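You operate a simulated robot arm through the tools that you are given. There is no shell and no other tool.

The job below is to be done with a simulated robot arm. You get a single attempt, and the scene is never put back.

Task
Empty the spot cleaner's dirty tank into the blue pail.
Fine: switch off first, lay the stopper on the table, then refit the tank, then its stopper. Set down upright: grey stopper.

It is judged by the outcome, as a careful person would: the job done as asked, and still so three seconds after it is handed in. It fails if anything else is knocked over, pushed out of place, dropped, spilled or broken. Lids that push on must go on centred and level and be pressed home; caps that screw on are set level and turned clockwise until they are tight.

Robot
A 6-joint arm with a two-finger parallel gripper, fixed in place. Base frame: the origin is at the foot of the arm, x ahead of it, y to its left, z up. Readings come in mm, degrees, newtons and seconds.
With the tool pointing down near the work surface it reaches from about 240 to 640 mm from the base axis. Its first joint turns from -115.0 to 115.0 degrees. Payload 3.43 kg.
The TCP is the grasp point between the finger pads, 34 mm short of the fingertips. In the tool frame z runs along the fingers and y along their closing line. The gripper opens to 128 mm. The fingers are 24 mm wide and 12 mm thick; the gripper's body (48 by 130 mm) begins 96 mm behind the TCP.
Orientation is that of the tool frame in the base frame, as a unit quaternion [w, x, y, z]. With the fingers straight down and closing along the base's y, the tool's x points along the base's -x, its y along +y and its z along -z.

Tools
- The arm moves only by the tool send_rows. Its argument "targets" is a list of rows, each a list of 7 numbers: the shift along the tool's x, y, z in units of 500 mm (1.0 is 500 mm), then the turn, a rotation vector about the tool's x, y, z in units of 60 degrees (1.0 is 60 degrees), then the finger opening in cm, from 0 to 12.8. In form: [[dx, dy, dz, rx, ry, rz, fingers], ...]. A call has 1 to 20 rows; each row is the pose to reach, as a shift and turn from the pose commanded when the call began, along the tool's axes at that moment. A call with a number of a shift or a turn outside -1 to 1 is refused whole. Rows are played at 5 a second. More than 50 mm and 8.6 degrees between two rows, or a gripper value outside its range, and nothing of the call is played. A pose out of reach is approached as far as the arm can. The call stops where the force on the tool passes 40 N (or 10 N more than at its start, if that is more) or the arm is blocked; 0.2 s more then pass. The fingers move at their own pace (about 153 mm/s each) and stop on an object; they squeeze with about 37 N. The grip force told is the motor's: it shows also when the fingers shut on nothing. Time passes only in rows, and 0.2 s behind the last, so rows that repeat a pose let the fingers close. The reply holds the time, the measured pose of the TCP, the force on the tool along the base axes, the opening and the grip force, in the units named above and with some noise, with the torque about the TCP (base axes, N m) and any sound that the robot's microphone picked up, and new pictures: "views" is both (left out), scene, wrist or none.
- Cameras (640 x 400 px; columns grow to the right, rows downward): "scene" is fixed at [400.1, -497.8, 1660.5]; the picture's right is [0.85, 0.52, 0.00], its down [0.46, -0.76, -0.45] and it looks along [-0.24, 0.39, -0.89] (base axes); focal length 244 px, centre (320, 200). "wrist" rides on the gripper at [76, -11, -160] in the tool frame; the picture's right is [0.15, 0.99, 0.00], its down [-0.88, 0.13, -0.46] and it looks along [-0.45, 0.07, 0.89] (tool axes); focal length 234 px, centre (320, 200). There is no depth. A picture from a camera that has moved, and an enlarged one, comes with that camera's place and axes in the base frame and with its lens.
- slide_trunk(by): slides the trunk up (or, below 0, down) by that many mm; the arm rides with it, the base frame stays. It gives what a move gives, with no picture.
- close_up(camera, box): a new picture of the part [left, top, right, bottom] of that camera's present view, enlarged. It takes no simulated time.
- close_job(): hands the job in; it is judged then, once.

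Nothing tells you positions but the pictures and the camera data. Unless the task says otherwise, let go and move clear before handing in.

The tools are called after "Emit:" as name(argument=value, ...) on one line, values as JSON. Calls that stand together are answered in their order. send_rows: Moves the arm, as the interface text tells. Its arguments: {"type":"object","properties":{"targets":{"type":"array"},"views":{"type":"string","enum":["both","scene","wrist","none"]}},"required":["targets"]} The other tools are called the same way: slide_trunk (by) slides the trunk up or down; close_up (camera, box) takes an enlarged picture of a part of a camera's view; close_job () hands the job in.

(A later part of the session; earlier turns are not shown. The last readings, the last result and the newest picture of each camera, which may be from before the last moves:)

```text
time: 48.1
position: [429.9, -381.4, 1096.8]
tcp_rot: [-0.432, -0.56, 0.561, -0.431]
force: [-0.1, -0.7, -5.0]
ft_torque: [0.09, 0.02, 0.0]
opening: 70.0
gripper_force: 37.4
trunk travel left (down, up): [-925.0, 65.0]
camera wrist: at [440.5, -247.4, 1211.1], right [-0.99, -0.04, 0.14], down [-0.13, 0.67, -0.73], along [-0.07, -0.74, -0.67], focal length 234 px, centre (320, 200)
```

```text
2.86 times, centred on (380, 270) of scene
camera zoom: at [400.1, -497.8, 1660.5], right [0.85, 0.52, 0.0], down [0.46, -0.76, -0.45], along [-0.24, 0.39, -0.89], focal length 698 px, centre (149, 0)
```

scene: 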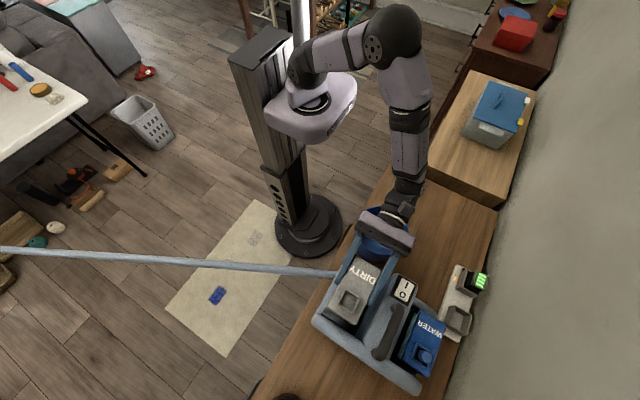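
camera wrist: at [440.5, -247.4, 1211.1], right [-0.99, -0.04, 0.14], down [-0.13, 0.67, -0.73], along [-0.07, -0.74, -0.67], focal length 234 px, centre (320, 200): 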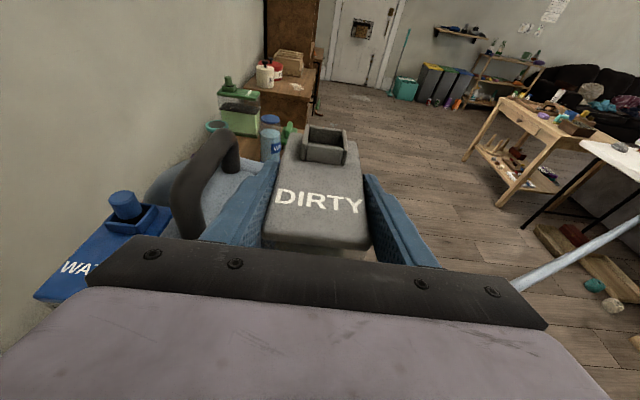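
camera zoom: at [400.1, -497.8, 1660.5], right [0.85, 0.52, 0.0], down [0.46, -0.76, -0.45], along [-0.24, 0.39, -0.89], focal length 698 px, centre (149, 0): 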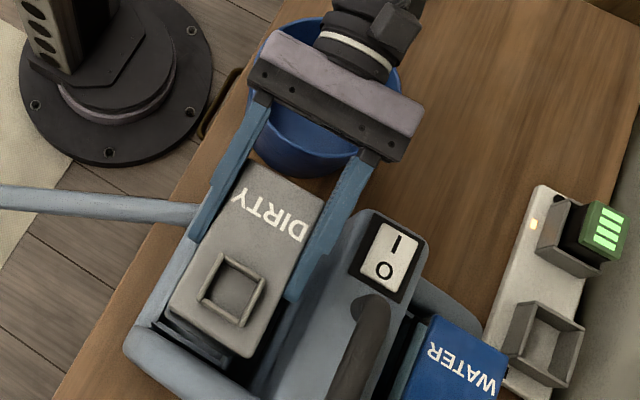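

The tank is level and clear. I'll carry it smoothly toward +y until the mouth is over the pail.

Emit:
send_rows(targets=[[-0.005, 0.0006, -0.0187, 0, 0, 0, 5.5], [-0.0146, 0.0017, -0.0561, 0, 0, 0, 5.5], [-0.0243, 0.0028, -0.0935, 0, 0, 0, 5.5], [-0.0341, 0.004, -0.1309, 0, 0, 0, 5.5], [-0.0438, 0.0051, -0.1683, 0, 0, 0, 5.5], [-0.0535, 0.0062, -0.2057, 0, 0, 0, 5.5], [-0.0633, 0.0074, -0.2431, 0, 0, 0, 5.5], [-0.073, 0.0085, -0.2805, 0, 0, 0, 5.5], [-0.0827, 0.0096, -0.3179, 0, 0, 0, 5.5], [-0.0925, 0.0108, -0.3553, 0, 0, 0, 5.5], [-0.1022, 0.0119, -0.3927, 0, 0, 0, 5.5], [-0.1119, 0.013, -0.4301, 0, 0, 0, 5.5], [-0.1217, 0.0142, -0.4675, 0, 0, 0, 5.5], [-0.1314, 0.0153, -0.5049, 0, 0, 0, 5.5], [-0.1411, 0.0164, -0.5423, 0, 0, 0, 5.5], [-0.146, 0.017, -0.561, 0, 0, 0, 5.5]], views="both")

Emit:
close_up(camera="scene", box=[330, 150, 450, 270])

```text
time: 51.5
position: [422.6, -91.0, 1098.5]
tcp_rot: [-0.431, -0.56, 0.561, -0.431]
force: [-1.0, -0.6, -3.8]
ft_torque: [0.11, -0.01, -0.01]
opening: 69.8
gripper_force: 36.9
trunk travel left (down, up): [-925.0, 65.0]
camera wrist: at [433.6, 43.2, 1212.1], right [-0.99, -0.04, 0.14], down [-0.13, 0.67, -0.73], along [-0.07, -0.74, -0.66], focal length 234 px, centre (320, 200)
```

scene: 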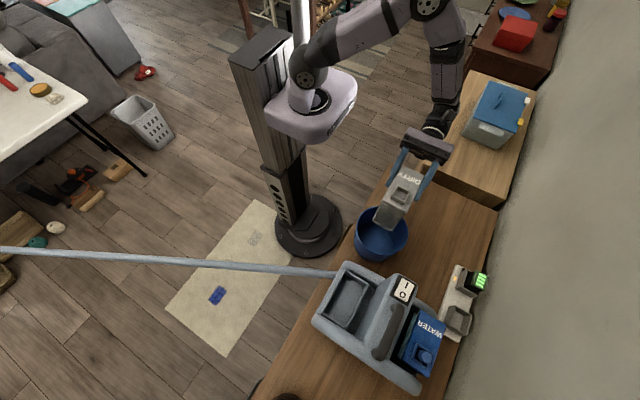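
wrist: 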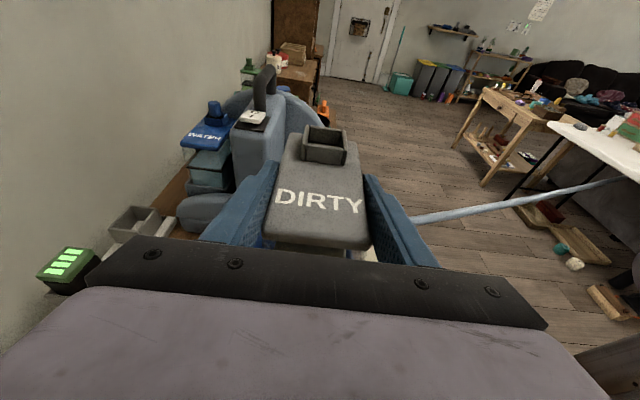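

```text
3.33 times, centred on (390, 210) of scene
camera zoom: at [400.1, -497.8, 1660.5], right [0.85, 0.52, 0.0], down [0.46, -0.76, -0.45], along [-0.24, 0.39, -0.89], focal length 814 px, centre (87, 167)
```

zoom: 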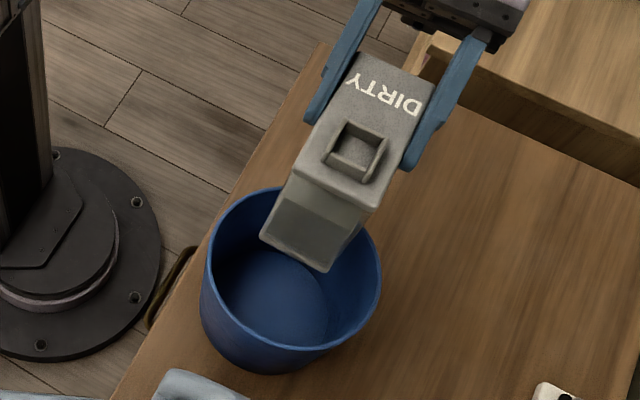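

The mouth is over the pail. I'll tilt slowly about the grip line, stopping near 42° before any flow to check how the tank is holding.

Emit:
send_rows(targets=[[0, 0, 0, 0, -0.03, 0, 5.5], [0, 0, 0, 0, -0.08, 0, 5.5], [0, 0, 0, 0, -0.13, 0, 5.5], [0, 0, 0, 0, -0.18, 0, 5.5], [0, 0, 0, 0, -0.23, 0, 5.5], [0, 0, 0, 0, -0.28, 0, 5.5], [0, 0, 0, 0, -0.33, 0, 5.5], [0, 0, 0, 0, -0.38, 0, 5.5], [0, 0, 0, 0, -0.43, 0, 5.5], [0, 0, 0, 0, -0.48, 0, 5.5], [0, 0, 0, 0, -0.53, 0, 5.5], [0, 0, 0, 0, -0.58, 0, 5.5], [0, 0, 0, 0, -0.63, 0, 5.5], [0, 0, 0, 0, -0.67, 0, 5.5], [0, 0, 0, 0, -0.7, 0, 5.5]], views="both")

Emit:
close_up(camera="scene", box=[330, 150, 450, 270])

Emit:
close_up(camera="wrist", box=[180, 80, 440, 270])

```text
time: 54.7
position: [421.5, -91.5, 1095.8]
tcp_rot: [-0.201, -0.677, 0.679, -0.201]
force: [-0.2, -0.5, -3.2]
ft_torque: [-0.13, 0.03, -0.02]
opening: 69.8
gripper_force: 37.8
trunk travel left (down, up): [-925.0, 65.0]
camera wrist: at [432.1, -68.7, 1272.3], right [-0.99, -0.12, 0.08], down [-0.13, 0.99, -0.1], along [-0.07, -0.11, -0.99], focal length 234 px, centre (320, 200)
```

scene: 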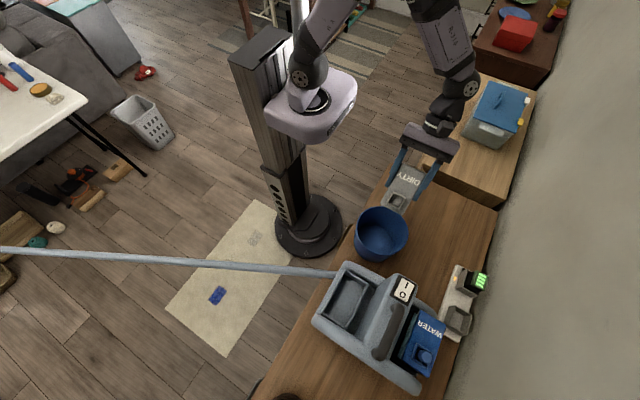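
wrist: 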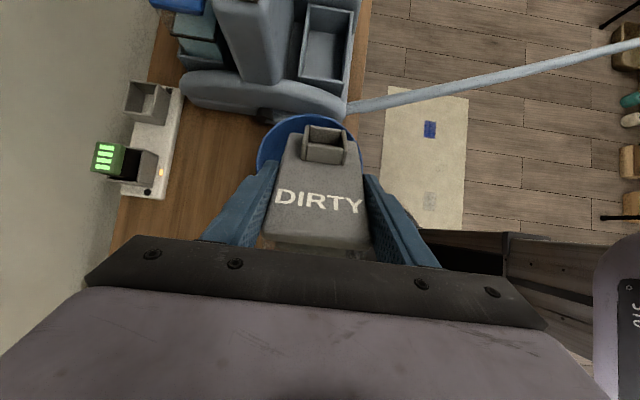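

```text
3.33 times, centred on (390, 210) of scene
camera zoom: at [400.1, -497.8, 1660.5], right [0.85, 0.52, 0.0], down [0.46, -0.76, -0.45], along [-0.24, 0.39, -0.89], focal length 814 px, centre (87, 167)
```

zoom: 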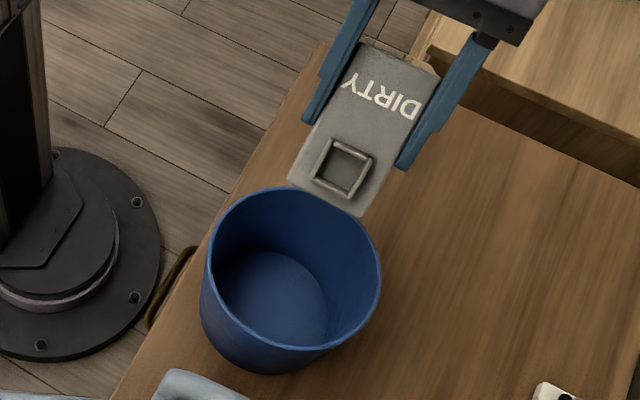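

```text
2.11 times, centred on (310, 175) of wrist
camera zoom: at [432.1, -68.7, 1272.3], right [-0.99, -0.12, 0.08], down [-0.13, 0.99, -0.1], along [-0.07, -0.11, -0.99], focal length 493 px, centre (341, 253)
```

zoom: 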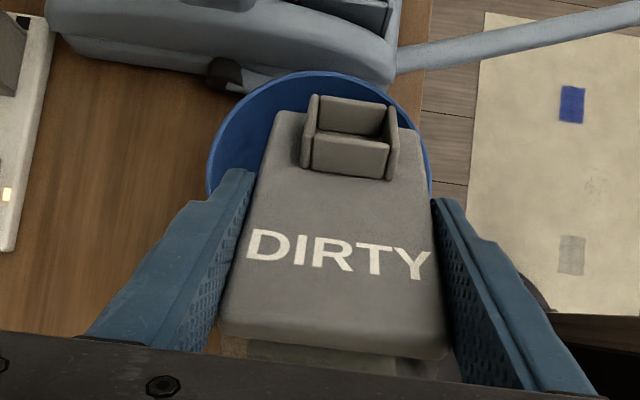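

The tank holds firmly with no slip, and the mouth is over the middle of the pail. I'll tilt on in small steps while lowering slightly, so the pour starts gently.

Emit:
send_rows(targets=[[-0.003, 0, 0.006, 0, -0.025, 0, 5.5], [-0.006, 0, 0.012, 0, -0.05, 0, 5.5], [-0.009, 0, 0.018, 0, -0.075, 0, 5.5], [-0.012, 0, 0.024, 0, -0.1, 0, 5.5], [-0.015, 0, 0.03, 0, -0.125, 0, 5.5], [-0.018, 0, 0.036, 0, -0.15, 0, 5.5], [-0.018, 0, 0.036, 0, -0.15, 0, 5.5]], views="both")

Emit:
close_up(camera="scene", box=[330, 150, 450, 270])

Emit:
close_up(camera="wrist", box=[180, 80, 440, 270])

```text
time: 56.3
position: [421.9, -92.6, 1078.1]
tcp_rot: [-0.147, -0.691, 0.692, -0.148]
force: [0.6, -0.1, -3.7]
ft_torque: [-0.16, 0.0, 0.02]
opening: 69.9
gripper_force: 36.9
trunk travel left (down, up): [-925.0, 65.0]
camera wrist: at [433.0, -98.4, 1254.5], right [-0.99, -0.13, 0.06], down [-0.13, 0.99, 0.06], along [-0.07, 0.05, -1.0], focal length 234 px, centre (320, 200)
```

scene: 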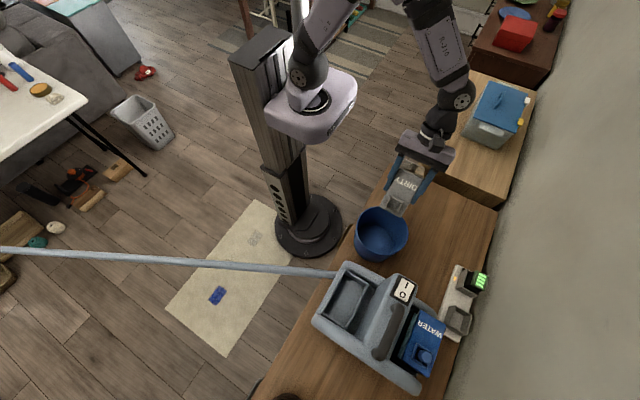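
wrist: 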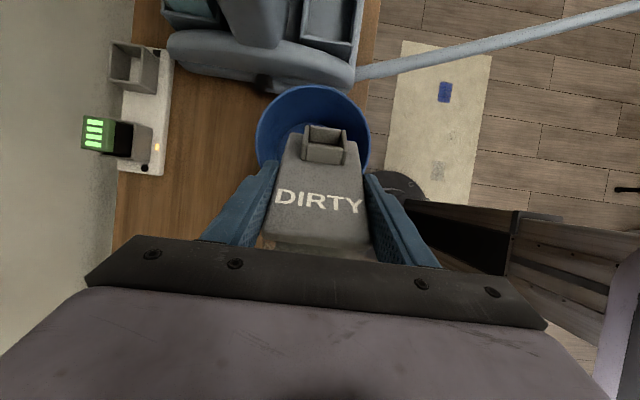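

```text
3.33 times, centred on (390, 210) of scene
camera zoom: at [400.1, -497.8, 1660.5], right [0.85, 0.52, 0.0], down [0.46, -0.76, -0.45], along [-0.24, 0.39, -0.89], focal length 814 px, centre (87, 167)
```

zoom: 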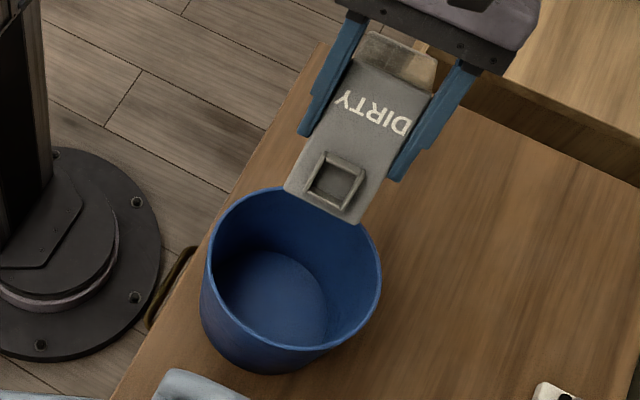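

```text
2.11 times, centred on (310, 175) of wrist
camera zoom: at [433.0, -98.4, 1254.5], right [-0.99, -0.13, 0.06], down [-0.13, 0.99, 0.06], along [-0.07, 0.05, -1.0], focal length 493 px, centre (341, 253)
```

zoom: 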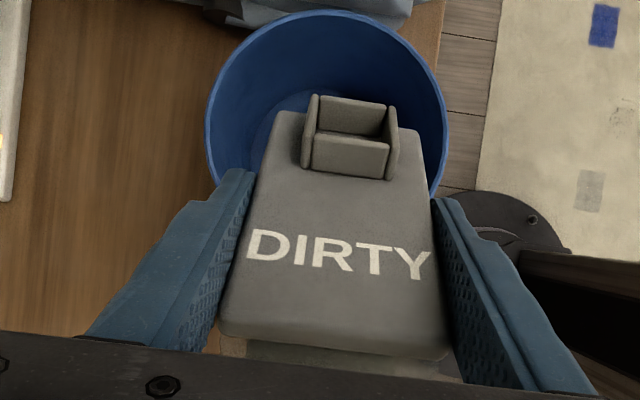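

No flow yet at about 51°, and nothing has slipped. I'll continue tilting gently.

Emit:
send_rows(targets=[[-0.002, 0, 0.008, 0, -0.025, 0, 5.5], [-0.0046, 0, 0.017, 0, -0.05, 0, 5.5], [-0.007, 0, 0.025, 0, -0.075, 0, 5.5], [-0.009, 0, 0.034, 0, -0.1, 0, 5.5], [-0.0116, 0, 0.042, 0, -0.125, 0, 5.5], [-0.0139, 0, 0.0507, 0, -0.15, 0, 5.5], [-0.0139, 0, 0.0507, 0, -0.15, 0, 5.5]], views="both")

Emit:
close_up(camera="scene", box=[330, 150, 450, 270])

Emit:
close_up(camera="wrist", box=[180, 80, 440, 270])

```text
time: 57.9
position: [422.0, -97.9, 1051.8]
tcp_rot: [0.093, 0.701, -0.701, 0.094]
force: [0.8, 0.1, -4.1]
ft_torque: [-0.19, -0.01, 0.0]
opening: 69.9
gripper_force: 37.8
trunk travel left (down, up): [-925.0, 65.0]
camera wrist: at [433.0, -129.9, 1225.7], right [-0.99, -0.14, 0.04], down [-0.13, 0.97, 0.21], along [-0.07, 0.2, -0.98], focal length 234 px, centre (320, 200)
```

scene: 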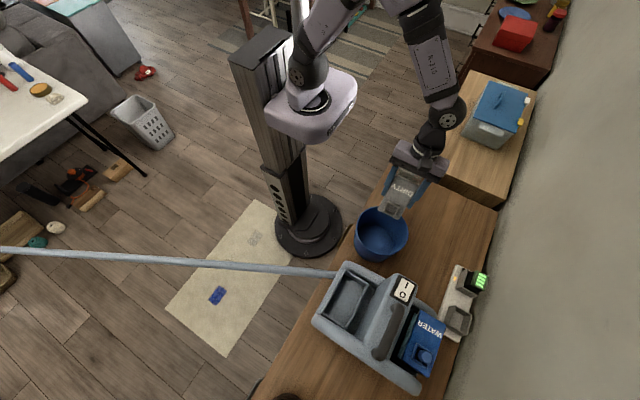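
wrist: 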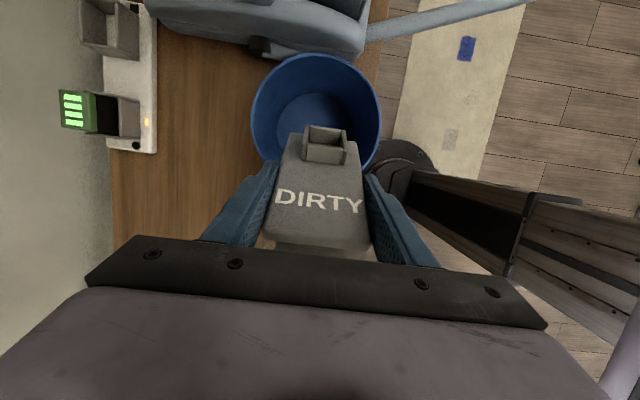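

```text
3.33 times, centred on (390, 210) of scene
camera zoom: at [400.1, -497.8, 1660.5], right [0.85, 0.52, 0.0], down [0.46, -0.76, -0.45], along [-0.24, 0.39, -0.89], focal length 814 px, centre (87, 167)
```

zoom: 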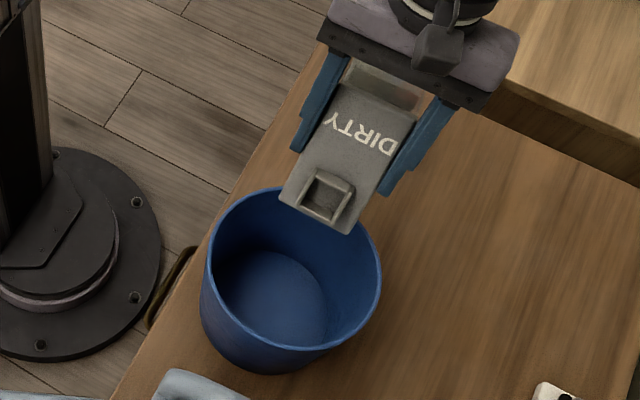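

```text
2.11 times, centred on (310, 175) of wrist
camera zoom: at [433.0, -129.9, 1225.7], right [-0.99, -0.14, 0.04], down [-0.13, 0.97, 0.21], along [-0.07, 0.2, -0.98], focal length 493 px, centre (341, 253)
```

zoom: 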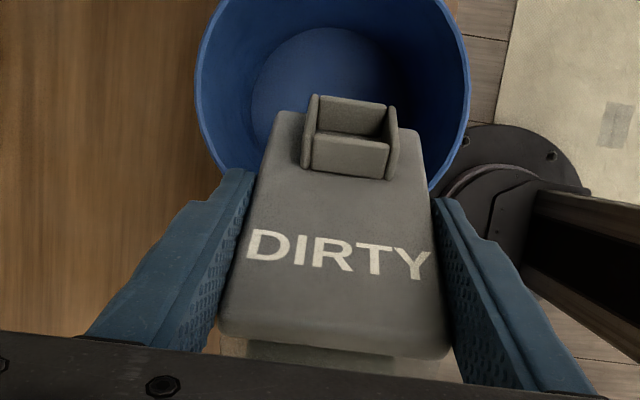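

Still no flow at about 60°, so the liquid level must be low enough to need more tilt. I'll continue to tool-vertical while keeping the lip over the middle of the pail.

Emit:
send_rows(targets=[[0.0016, 0, 0.0056, 0, -0.031, 0, 5.5], [0.0032, 0, 0.0112, 0, -0.062, 0, 5.5], [0.0048, 0, 0.0168, 0, -0.093, 0, 5.5], [0.0064, 0, 0.0225, 0, -0.124, 0, 5.5], [0.008, 0, 0.028, 0, -0.155, 0, 5.5], [0.0095, 0, 0.0337, 0, -0.186, 0, 5.5], [0.0111, 0, 0.0393, 0, -0.217, 0, 5.5], [0.0127, 0, 0.0449, 0, -0.247, 0, 5.5], [0.0127, 0, 0.0449, 0, -0.247, 0, 5.5], [0.0127, 0, 0.0449, 0, -0.247, 0, 5.5]], views="both")

Emit:
close_up(camera="scene", box=[330, 150, 450, 270])

Emit:
close_up(camera="wrist", box=[180, 20, 440, 270])

```text
time: 60.1
position: [422.4, -109.0, 1030.1]
tcp_rot: [0.001, 0.708, -0.707, 0.003]
force: [-0.5, 0.1, -5.0]
ft_torque: [-0.28, -0.01, -0.04]
opening: 69.9
gripper_force: 36.8
trunk travel left (down, up): [-925.0, 65.0]
camera wrist: at [433.0, -185.3, 1191.3], right [-0.99, -0.15, 0.0], down [-0.13, 0.88, 0.45], along [-0.07, 0.45, -0.89], focal length 234 px, centre (320, 200)
```

scene: 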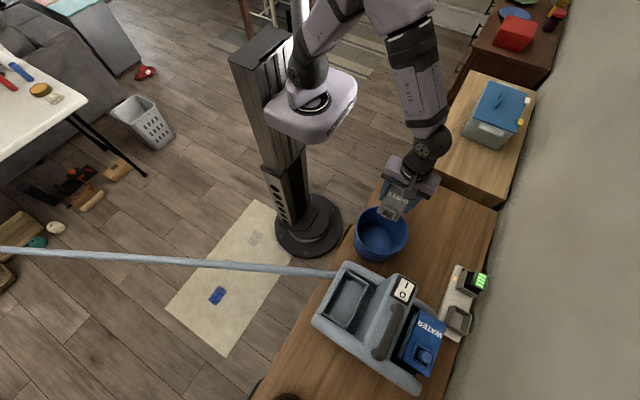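
wrist: 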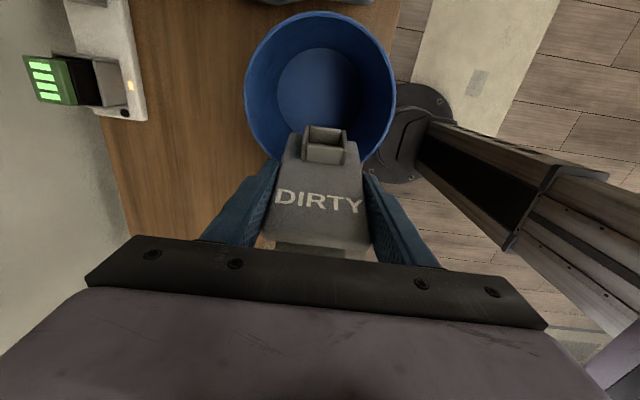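

```text
3.33 times, centred on (390, 210) of scene
camera zoom: at [400.1, -497.8, 1660.5], right [0.85, 0.52, 0.0], down [0.46, -0.76, -0.45], along [-0.24, 0.39, -0.89], focal length 814 px, centre (87, 167)
```

zoom: 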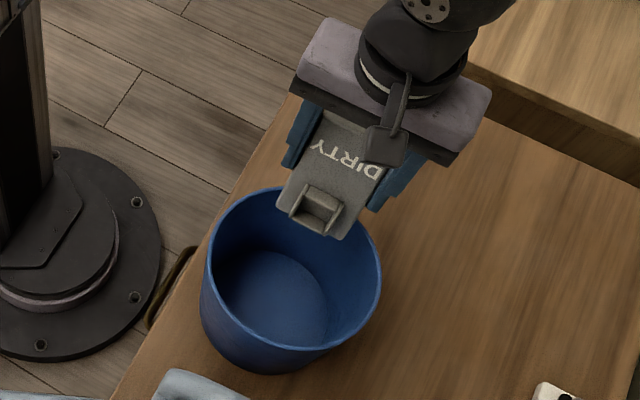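

```text
1.60 times, centred on (310, 145) of wrist
camera zoom: at [433.0, -185.3, 1191.3], right [-0.99, -0.15, 0.0], down [-0.13, 0.88, 0.45], along [-0.07, 0.45, -0.89], focal length 375 px, centre (336, 288)
```

zoom: 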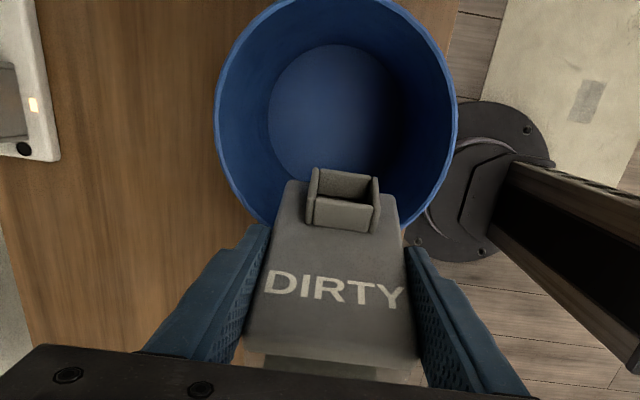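

At 75° there is still nothing flowing, so it may come out quickly once it starts. I'll bring the mouth nearer the +y side of the pail and lower it close above the rim, so a forward jet still lands inside.

Emit:
send_rows(targets=[[-0.005, 0, 0.006, 0, -0.0, 0, 5.5], [-0.01, 0, 0.012, 0, -0.025, 0, 5.5], [-0.015, 0, 0.018, 0, -0.05, 0, 5.5], [-0.02, 0, 0.024, 0, -0.075, 0, 5.5], [-0.025, 0, 0.03, 0, -0.1, 0, 5.5], [-0.03, 0, 0.036, 0, -0.125, 0, 5.5], [-0.03, 0, 0.036, 0, -0.125, 0, 5.5]], views="both")

Emit:
close_up(camera="scene", box=[330, 150, 450, 270])

Emit:
close_up(camera="wrist", box=[180, 20, 440, 270])

```text
time: 61.7
position: [421.0, -92.7, 1013.6]
tcp_rot: [0.045, -0.706, 0.706, 0.044]
force: [-0.4, 0.4, -3.5]
ft_torque: [-0.22, -0.03, -0.01]
opening: 69.9
gripper_force: 36.3
trunk travel left (down, up): [-925.0, 65.0]
camera wrist: at [432.9, -190.7, 1162.8], right [-0.99, -0.15, -0.02], down [-0.13, 0.82, 0.56], along [-0.07, 0.56, -0.83], focal length 234 px, centre (320, 200)
```

scene: 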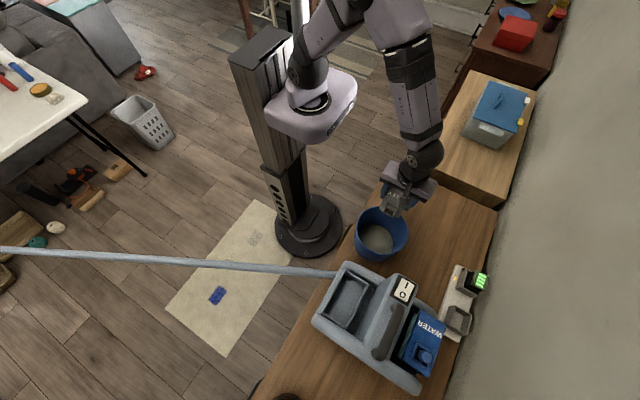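
wrist: 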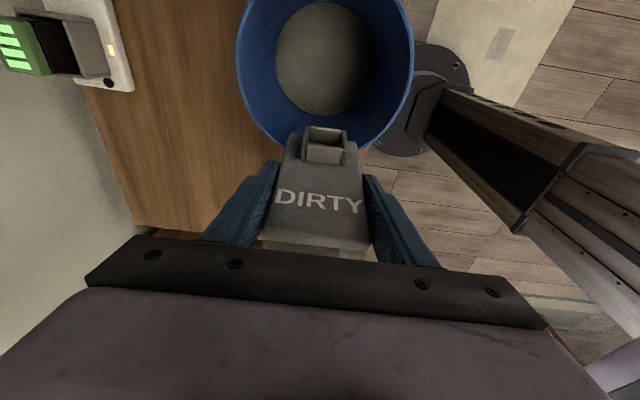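

```text
3.33 times, centred on (390, 210) of scene
camera zoom: at [400.1, -497.8, 1660.5], right [0.85, 0.52, 0.0], down [0.46, -0.76, -0.45], along [-0.24, 0.39, -0.89], focal length 814 px, centre (87, 167)
```

zoom: 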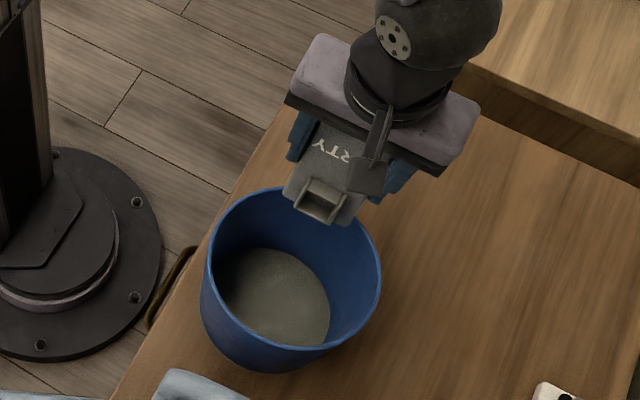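

```text
1.60 times, centred on (310, 145) of wrist
camera zoom: at [432.9, -190.7, 1162.8], right [-0.99, -0.15, -0.02], down [-0.13, 0.82, 0.56], along [-0.07, 0.56, -0.83], focal length 375 px, centre (336, 288)
```

zoom: 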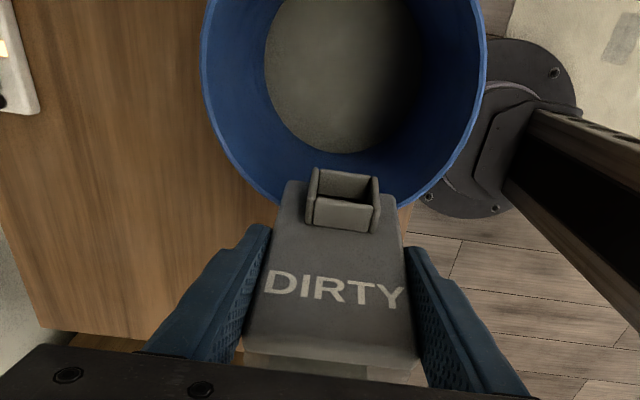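

The liquid is now in the pail and the table looks dry. I'll continue slowly to about 90° and hold there to let it drain.

Emit:
send_rows(targets=[[0.002, 0, 0.003, 0, -0.03, 0, 5.5], [0.004, 0, 0.0065, 0, -0.06, 0, 5.5], [0.006, 0, 0.01, 0, -0.09, 0, 5.5], [0.0077, 0, 0.0131, 0, -0.122, 0, 5.5], [0.0077, 0, 0.0131, 0, -0.122, 0, 5.5], [0.0077, 0, 0.0131, 0, -0.122, 0, 5.5], [0.0077, 0, 0.0131, 0, -0.122, 0, 5.5], [0.0077, 0, 0.0131, 0, -0.122, 0, 5.5]], views="both")

Emit:
close_up(camera="scene", box=[330, 150, 450, 270])

Emit:
close_up(camera="wrist", box=[180, 20, 440, 270])

```text
time: 63.5
position: [422.5, -98.3, 1006.7]
tcp_rot: [-0.09, 0.702, -0.701, -0.09]
force: [-0.2, -0.4, -2.7]
ft_torque: [-0.19, -0.04, -0.03]
opening: 69.7
gripper_force: 36.6
trunk travel left (down, up): [-925.0, 65.0]
camera wrist: at [433.1, -212.1, 1142.3], right [-0.99, -0.14, -0.04], down [-0.13, 0.74, 0.66], along [-0.07, 0.66, -0.75], focal length 234 px, centre (320, 200)
```

scene: 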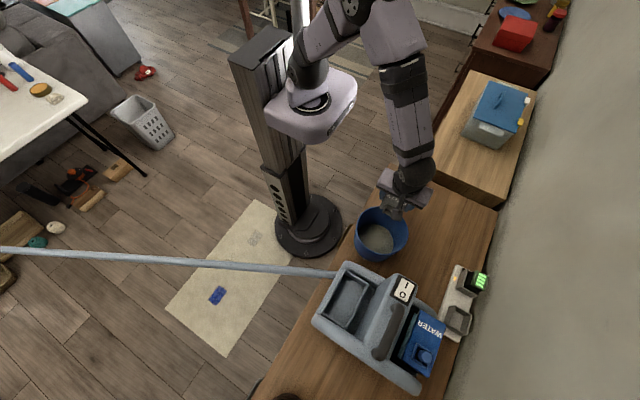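
wrist: 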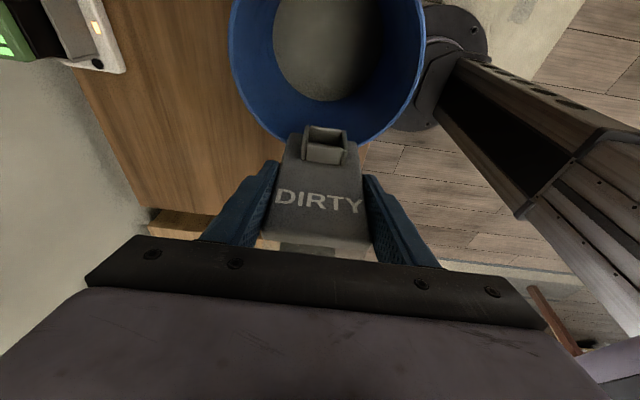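

```text
3.33 times, centred on (390, 210) of scene
camera zoom: at [400.1, -497.8, 1660.5], right [0.85, 0.52, 0.0], down [0.46, -0.76, -0.45], along [-0.24, 0.39, -0.89], focal length 814 px, centre (87, 167)
```

zoom: 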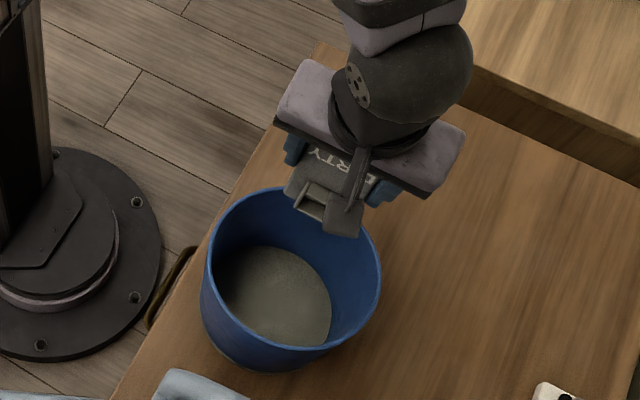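

```text
1.60 times, centred on (310, 145) of wrist
camera zoom: at [433.1, -212.1, 1142.3], right [-0.99, -0.14, -0.04], down [-0.13, 0.74, 0.66], along [-0.07, 0.66, -0.75], focal length 375 px, centre (336, 288)
```

zoom: 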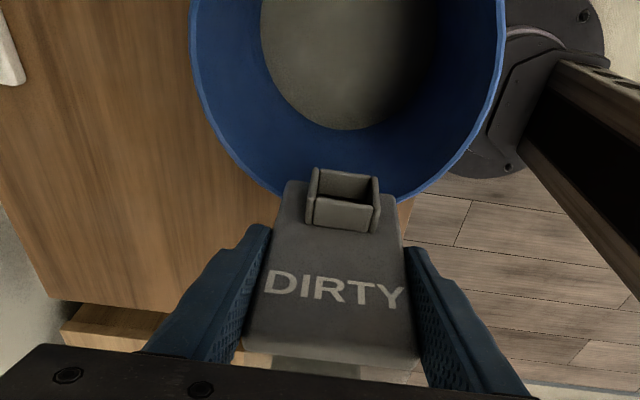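

Emit:
send_rows(targets=[[0.0072, 0, -0.0022, 0, -0.042, 0, 5.5], [0.0145, 0, -0.0045, 0, -0.083, 0, 5.5], [0.0217, 0, -0.0067, 0, -0.125, 0, 5.5], [0.029, 0, -0.009, 0, -0.167, 0, 5.5], [0.0362, 0, -0.0112, 0, -0.208, 0, 5.5], [0.0434, 0, -0.0134, 0, -0.25, 0, 5.5], [0.0434, 0, -0.0134, 0, -0.25, 0, 5.5], [0.0434, 0, -0.0134, 0, -0.25, 0, 5.5]], views="both")

Emit:
close_up(camera="scene", box=[330, 150, 450, 270])

Emit:
close_up(camera="wrist", box=[180, 20, 440, 270])

```text
time: 65.3
position: [422.2, -120.6, 1007.4]
tcp_rot: [-0.18, 0.684, -0.683, -0.18]
force: [0.9, 0.4, -0.1]
ft_torque: [-0.11, 0.01, -0.03]
opening: 69.7
gripper_force: 37.2
trunk travel left (down, up): [-925.0, 65.0]
camera wrist: at [432.8, -266.1, 1108.9], right [-0.99, -0.13, -0.07], down [-0.13, 0.54, 0.83], along [-0.07, 0.83, -0.55], focal length 234 px, centre (320, 200)
```

scene: 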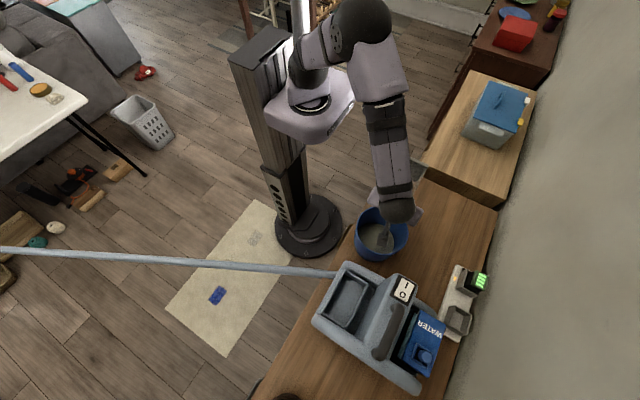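
wrist: 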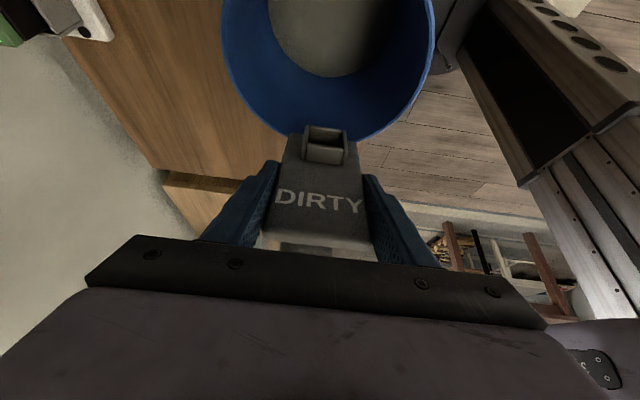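

```text
3.33 times, centred on (390, 210) of scene
camera zoom: at [400.1, -497.8, 1660.5], right [0.85, 0.52, 0.0], down [0.46, -0.76, -0.45], along [-0.24, 0.39, -0.89], focal length 814 px, centre (87, 167)
```

zoom: 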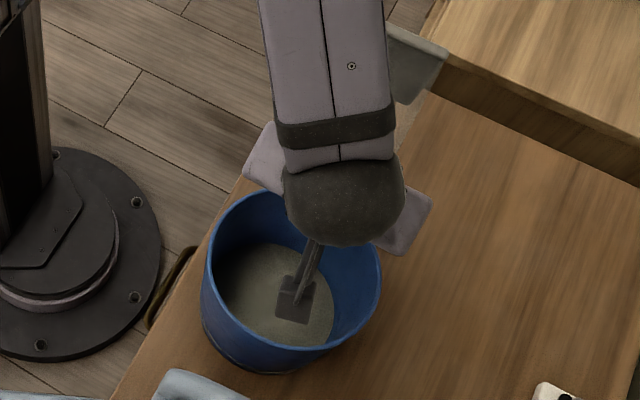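

```text
1.60 times, centred on (310, 145) of wrist
camera zoom: at [432.8, -266.1, 1108.9], right [-0.99, -0.13, -0.07], down [-0.13, 0.54, 0.83], along [-0.07, 0.83, -0.55], focal length 375 px, centre (336, 288)
```

zoom: 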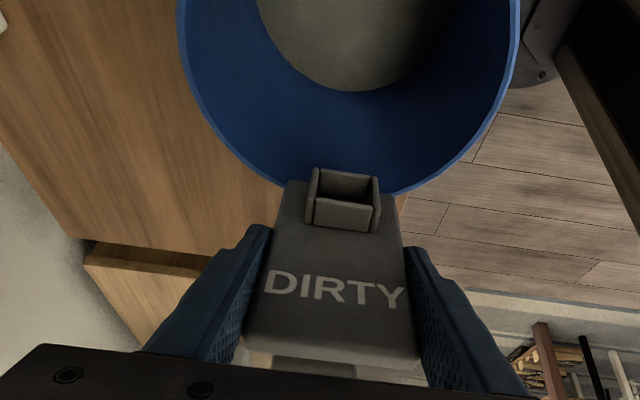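

Nearly all the weight is gone. I'll tilt further to drain the corner, keeping the mouth over the pail.

Emit:
send_rows(targets=[[0.0096, 0, -0.0054, 0, -0.042, 0, 5.5], [0.019, 0, -0.0108, 0, -0.083, 0, 5.5], [0.0287, 0, -0.0163, 0, -0.125, 0, 5.5], [0.0383, 0, -0.0217, 0, -0.167, 0, 5.5], [0.0478, 0, -0.027, 0, -0.208, 0, 5.5], [0.0574, 0, -0.0325, 0, -0.25, 0, 5.5], [0.0574, 0, -0.0325, 0, -0.25, 0, 5.5]], views="both")

Emit:
close_up(camera="scene", box=[330, 130, 450, 270])

Emit:
close_up(camera="wrist", box=[180, 20, 440, 270])

```text
time: 66.9
position: [423.0, -153.5, 1009.0]
tcp_rot: [-0.268, 0.655, -0.654, -0.267]
force: [-0.4, 0.1, -1.6]
ft_torque: [-0.09, 0.0, 0.01]
opening: 69.8
gripper_force: 36.9
trunk travel left (down, up): [-925.0, 65.0]
camera wrist: at [433.4, -319.8, 1068.1], right [-0.99, -0.1, -0.1], down [-0.13, 0.31, 0.94], along [-0.07, 0.95, -0.32], focal length 234 px, centre (320, 200)
```

scene: 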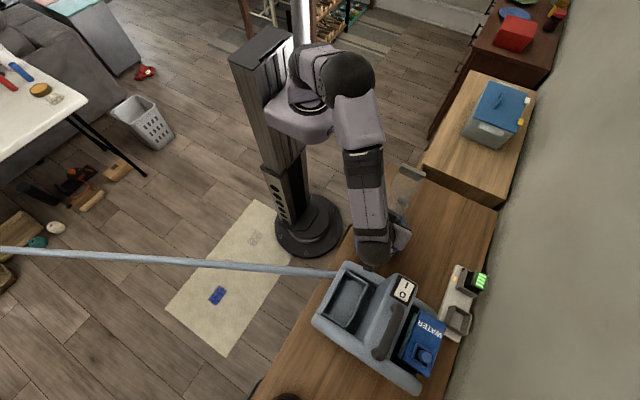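
wrist: 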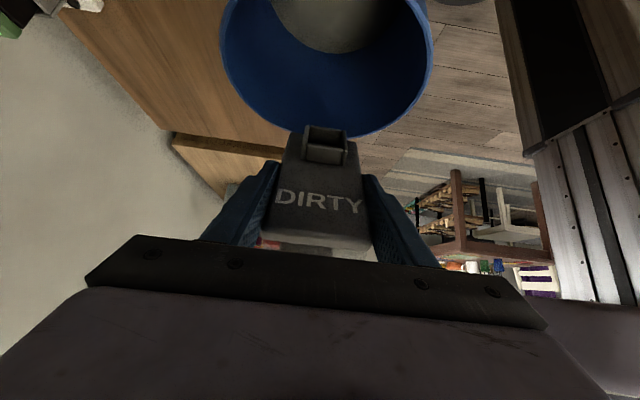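

```text
2.86 times, centred on (390, 200) of scene
camera zoom: at [400.1, -497.8, 1660.5], right [0.85, 0.52, 0.0], down [0.46, -0.76, -0.45], along [-0.24, 0.39, -0.89], focal length 698 px, centre (120, 200)
```

zoom: 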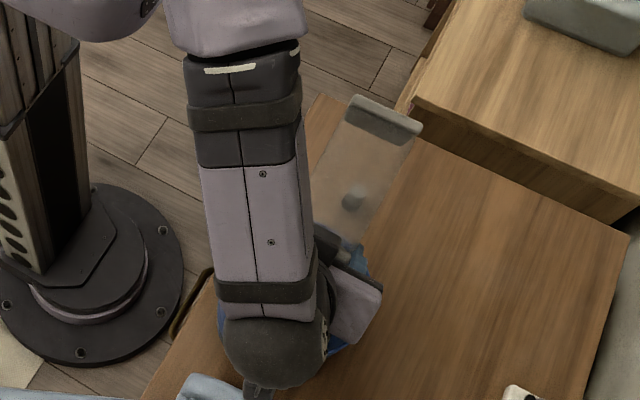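

```text
1.60 times, centred on (310, 145) of wrist
camera zoom: at [433.4, -319.8, 1068.1], right [-0.99, -0.1, -0.1], down [-0.13, 0.31, 0.94], along [-0.07, 0.95, -0.32], focal length 375 px, centre (336, 288)
```

zoom: 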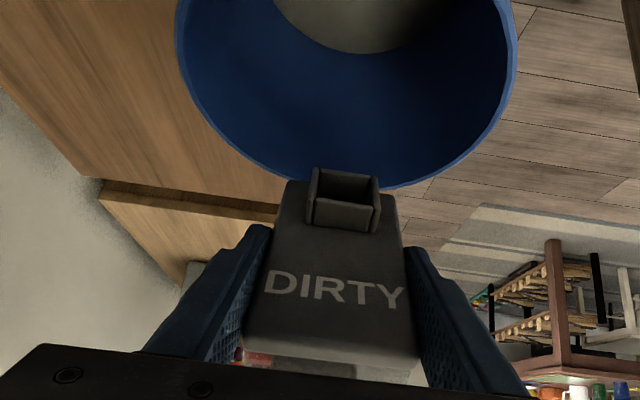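

The clear tank looks empty in the scene view. I'll take it to about 135° over the pail and hold, to drain the last drops.

Emit:
send_rows(targets=[[0.0077, 0, -0.0057, 0, -0.042, 0, 5.5], [0.0154, 0, -0.0114, 0, -0.083, 0, 5.5], [0.0232, 0, -0.0172, 0, -0.125, 0, 5.5], [0.031, 0, -0.0229, 0, -0.167, 0, 5.5], [0.0386, 0, -0.0286, 0, -0.208, 0, 5.5], [0.0463, 0, -0.0343, 0, -0.25, 0, 5.5], [0.0463, 0, -0.0343, 0, -0.25, 0, 5.5], [0.0463, 0, -0.0343, 0, -0.25, 0, 5.5], [0.0463, 0, -0.0343, 0, -0.25, 0, 5.5], [0.0463, 0, -0.0343, 0, -0.25, 0, 5.5], [0.0463, 0, -0.0343, 0, -0.25, 0, 5.5]], views="both")

Emit:
close_up(camera="scene", box=[330, 110, 470, 280])

Emit:
close_up(camera="wrist", box=[200, 0, 440, 270])

```text
time: 69.3
position: [422.5, -181.8, 1002.4]
tcp_rot: [-0.351, 0.614, -0.614, -0.35]
force: [-0.3, -0.3, 0.1]
ft_torque: [-0.07, 0.04, 0.01]
opening: 69.8
gripper_force: 36.0
trunk travel left (down, up): [-925.0, 65.0]
camera wrist: at [432.9, -358.3, 1019.0], right [-0.99, -0.07, -0.13], down [-0.13, 0.05, 0.99], along [-0.07, 1.0, -0.06], focal length 234 px, centre (320, 200)
```

scene: 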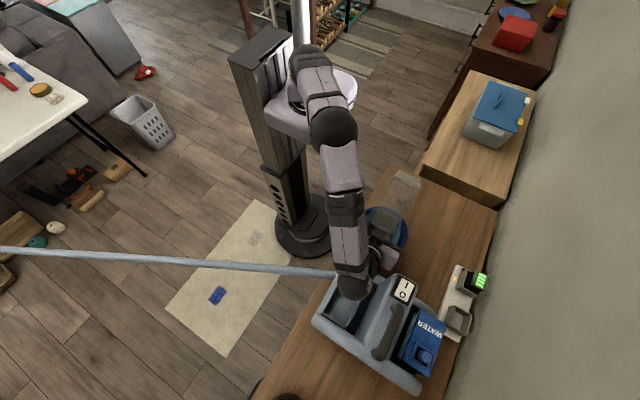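
wrist: 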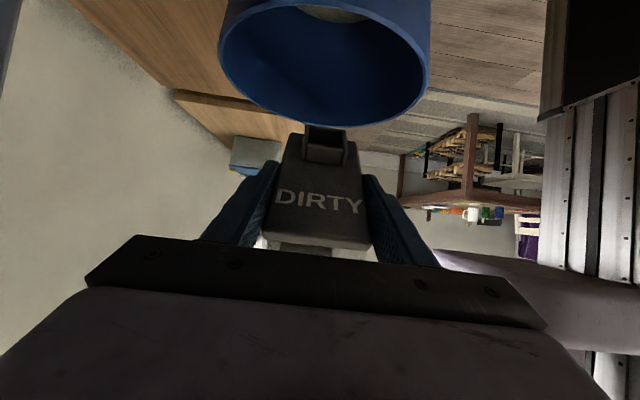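

```text
2.35 times, centred on (400, 195) of scene
camera zoom: at [400.1, -497.8, 1660.5], right [0.85, 0.52, 0.0], down [0.46, -0.76, -0.45], along [-0.24, 0.39, -0.89], focal length 574 px, centre (132, 212)
```

zoom: 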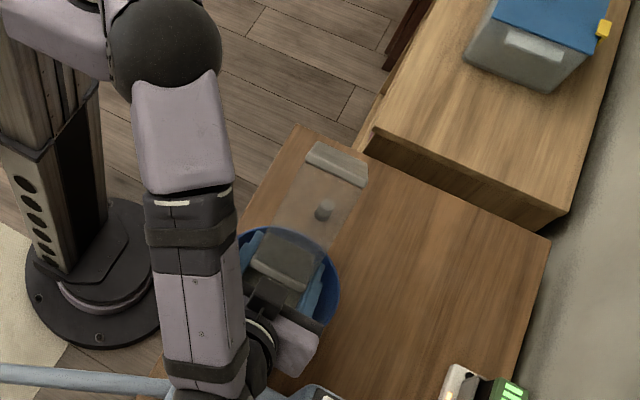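

```text
1.48 times, centred on (320, 135) of wrist
camera zoom: at [432.9, -358.3, 1019.0], right [-0.99, -0.07, -0.13], down [-0.13, 0.05, 0.99], along [-0.07, 1.0, -0.06], focal length 347 px, centre (320, 296)
```

zoom: 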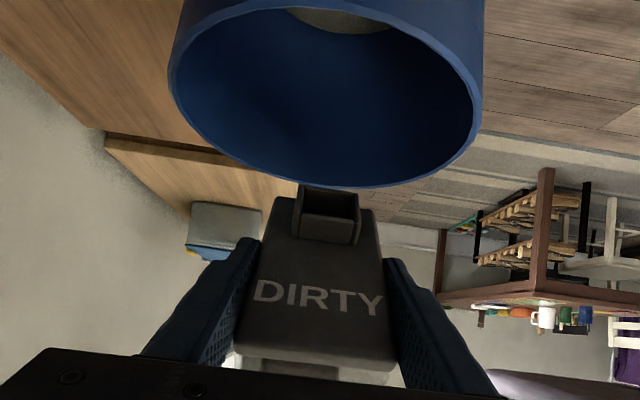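

The tank looks clear and empty. To get out anything left in the corner, I'll raise it a little and go to about 150° for a moment, with the mouth still centred over the pail.

Emit:
send_rows(targets=[[-0.0125, 0, -0.015, 0, -0.0, 0, 5.5], [-0.025, 0, -0.03, 0, -0.03, 0, 5.5], [-0.0376, 0, -0.05, 0, -0.08, 0, 5.5], [-0.05, 0, -0.07, 0, -0.13, 0, 5.5], [-0.0627, 0, -0.0905, 0, -0.19, 0, 5.5], [-0.0627, 0, -0.0905, 0, -0.25, 0, 5.5], [-0.0627, 0, -0.0905, 0, -0.25, 0, 5.5], [-0.0627, 0, -0.0905, 0, -0.25, 0, 5.5], [-0.0627, 0, -0.0905, 0, -0.25, 0, 5.5], [-0.0627, 0, -0.0905, 0, -0.25, 0, 5.5], [-0.0627, 0, -0.0905, 0, -0.25, 0, 5.5], [-0.0627, 0, -0.0905, 0, -0.25, 0, 5.5]], views="both")

Emit:
close_up(camera="scene", box=[330, 110, 470, 280])

```text
time: 71.9
position: [416.4, -191.2, 1052.1]
tcp_rot: [0.428, -0.564, 0.564, 0.425]
force: [-0.7, 0.5, -1.3]
ft_torque: [-0.07, 0.01, 0.05]
opening: 69.8
gripper_force: 37.3
out of reach, approached as far as the arm can: row 6, 7, 8, 9, 10, 11, 12
trunk travel left (down, up): [-925.0, 65.0]
camera wrist: at [425.7, -366.6, 1022.6], right [-0.99, -0.04, -0.14], down [-0.13, -0.2, 0.97], along [-0.06, 0.98, 0.19], focal length 234 px, centre (320, 200)
```

scene: 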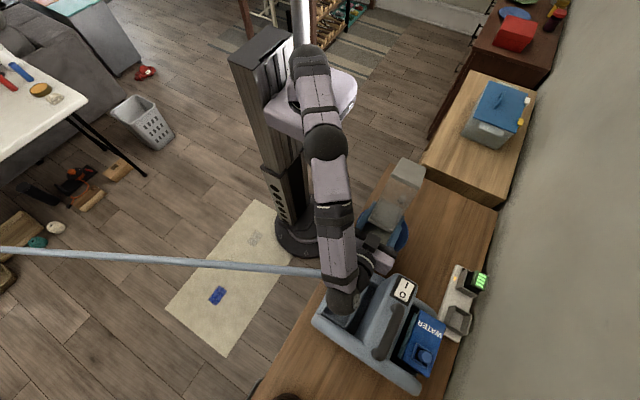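
wrist: 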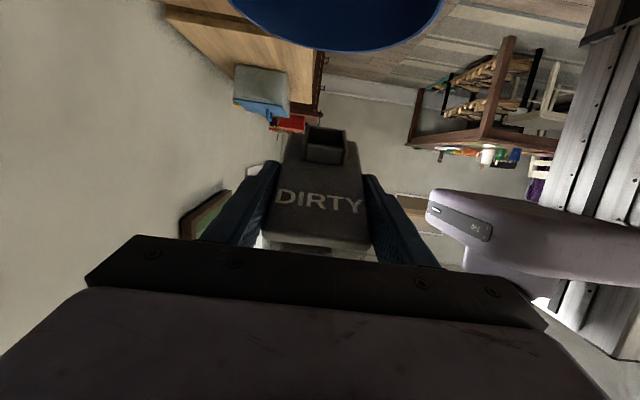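

```text
2.35 times, centred on (400, 195) of scene
camera zoom: at [400.1, -497.8, 1660.5], right [0.85, 0.52, 0.0], down [0.46, -0.76, -0.45], along [-0.24, 0.39, -0.89], focal length 574 px, centre (132, 212)
```

zoom: 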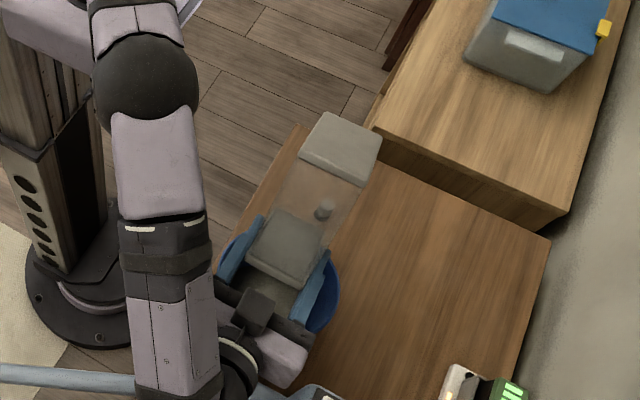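

The tank is empty. Now I'll rotate it back upright above the pail, following the path in reverse with extra height.

Emit:
send_rows(targets=[[-0.0095, -0.001, 0.0105, 0, 0.08, 0, 5.5], [-0.019, -0.002, 0.021, 0, 0.16, 0, 5.5], [-0.0286, -0.003, 0.0314, 0, 0.24, 0, 5.5], [-0.038, -0.004, 0.0419, 0, 0.33, 0, 5.5], [-0.0477, -0.005, 0.0523, 0, 0.41, 0, 5.5], [-0.0572, -0.006, 0.0628, 0, 0.49, 0, 5.5], [-0.0668, -0.007, 0.0733, 0, 0.58, 0, 5.5], [-0.0763, -0.008, 0.0837, 0, 0.66, 0, 5.5], [-0.0859, -0.009, 0.0942, 0, 0.74, 0, 5.5], [-0.0954, -0.01, 0.1047, 0, 0.83, 0, 5.5], [-0.105, -0.011, 0.1151, 0, 0.91, 0, 5.5], [-0.1145, -0.012, 0.1256, 0, 0.99, 0, 5.5]], views="both")

Emit:
close_up(camera="wrist", box=[180, 20, 440, 270])

```text
time: 74.5
position: [419.7, -114.9, 1091.0]
tcp_rot: [-0.093, 0.701, -0.701, -0.091]
force: [0.2, 0.0, -0.2]
ft_torque: [-0.1, 0.0, 0.04]
opening: 69.7
gripper_force: 37.0
trunk travel left (down, up): [-925.0, 65.0]
camera wrist: at [430.7, -230.7, 1225.4], right [-0.99, -0.14, -0.04], down [-0.13, 0.73, 0.67], along [-0.07, 0.67, -0.74], focal length 234 px, centre (320, 200)
```

scene: 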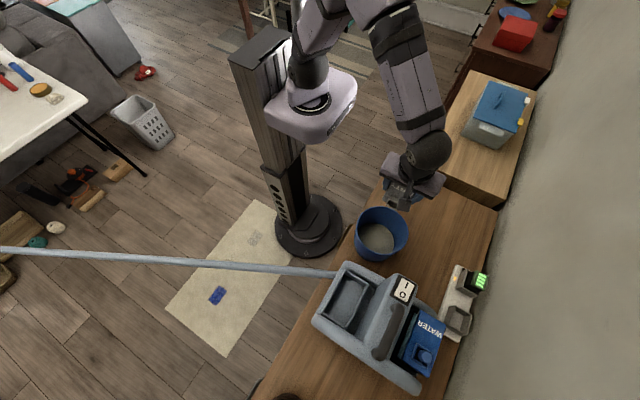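
wrist: 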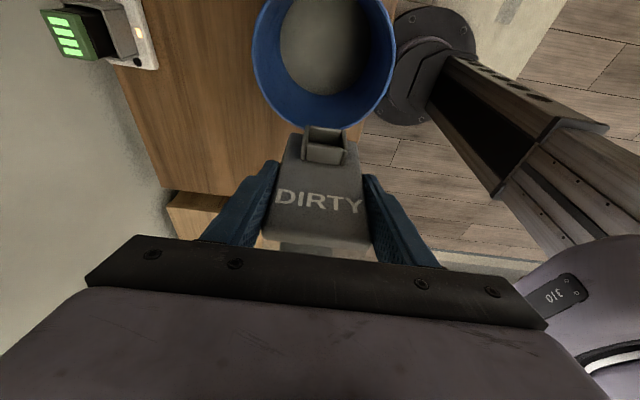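

```text
1.60 times, centred on (310, 145) of wrist
camera zoom: at [430.7, -230.7, 1225.4], right [-0.99, -0.14, -0.04], down [-0.13, 0.73, 0.67], along [-0.07, 0.67, -0.74], focal length 375 px, centre (336, 288)
```

zoom: 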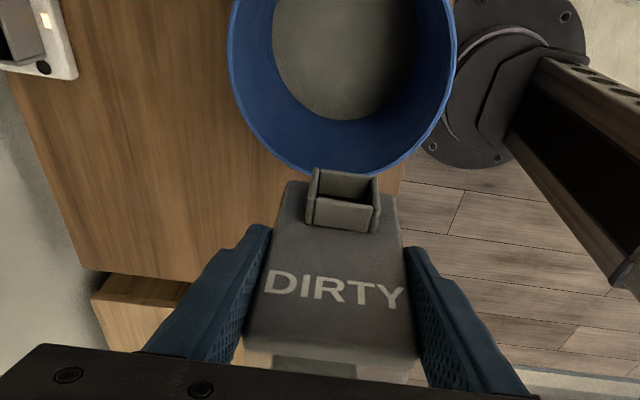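

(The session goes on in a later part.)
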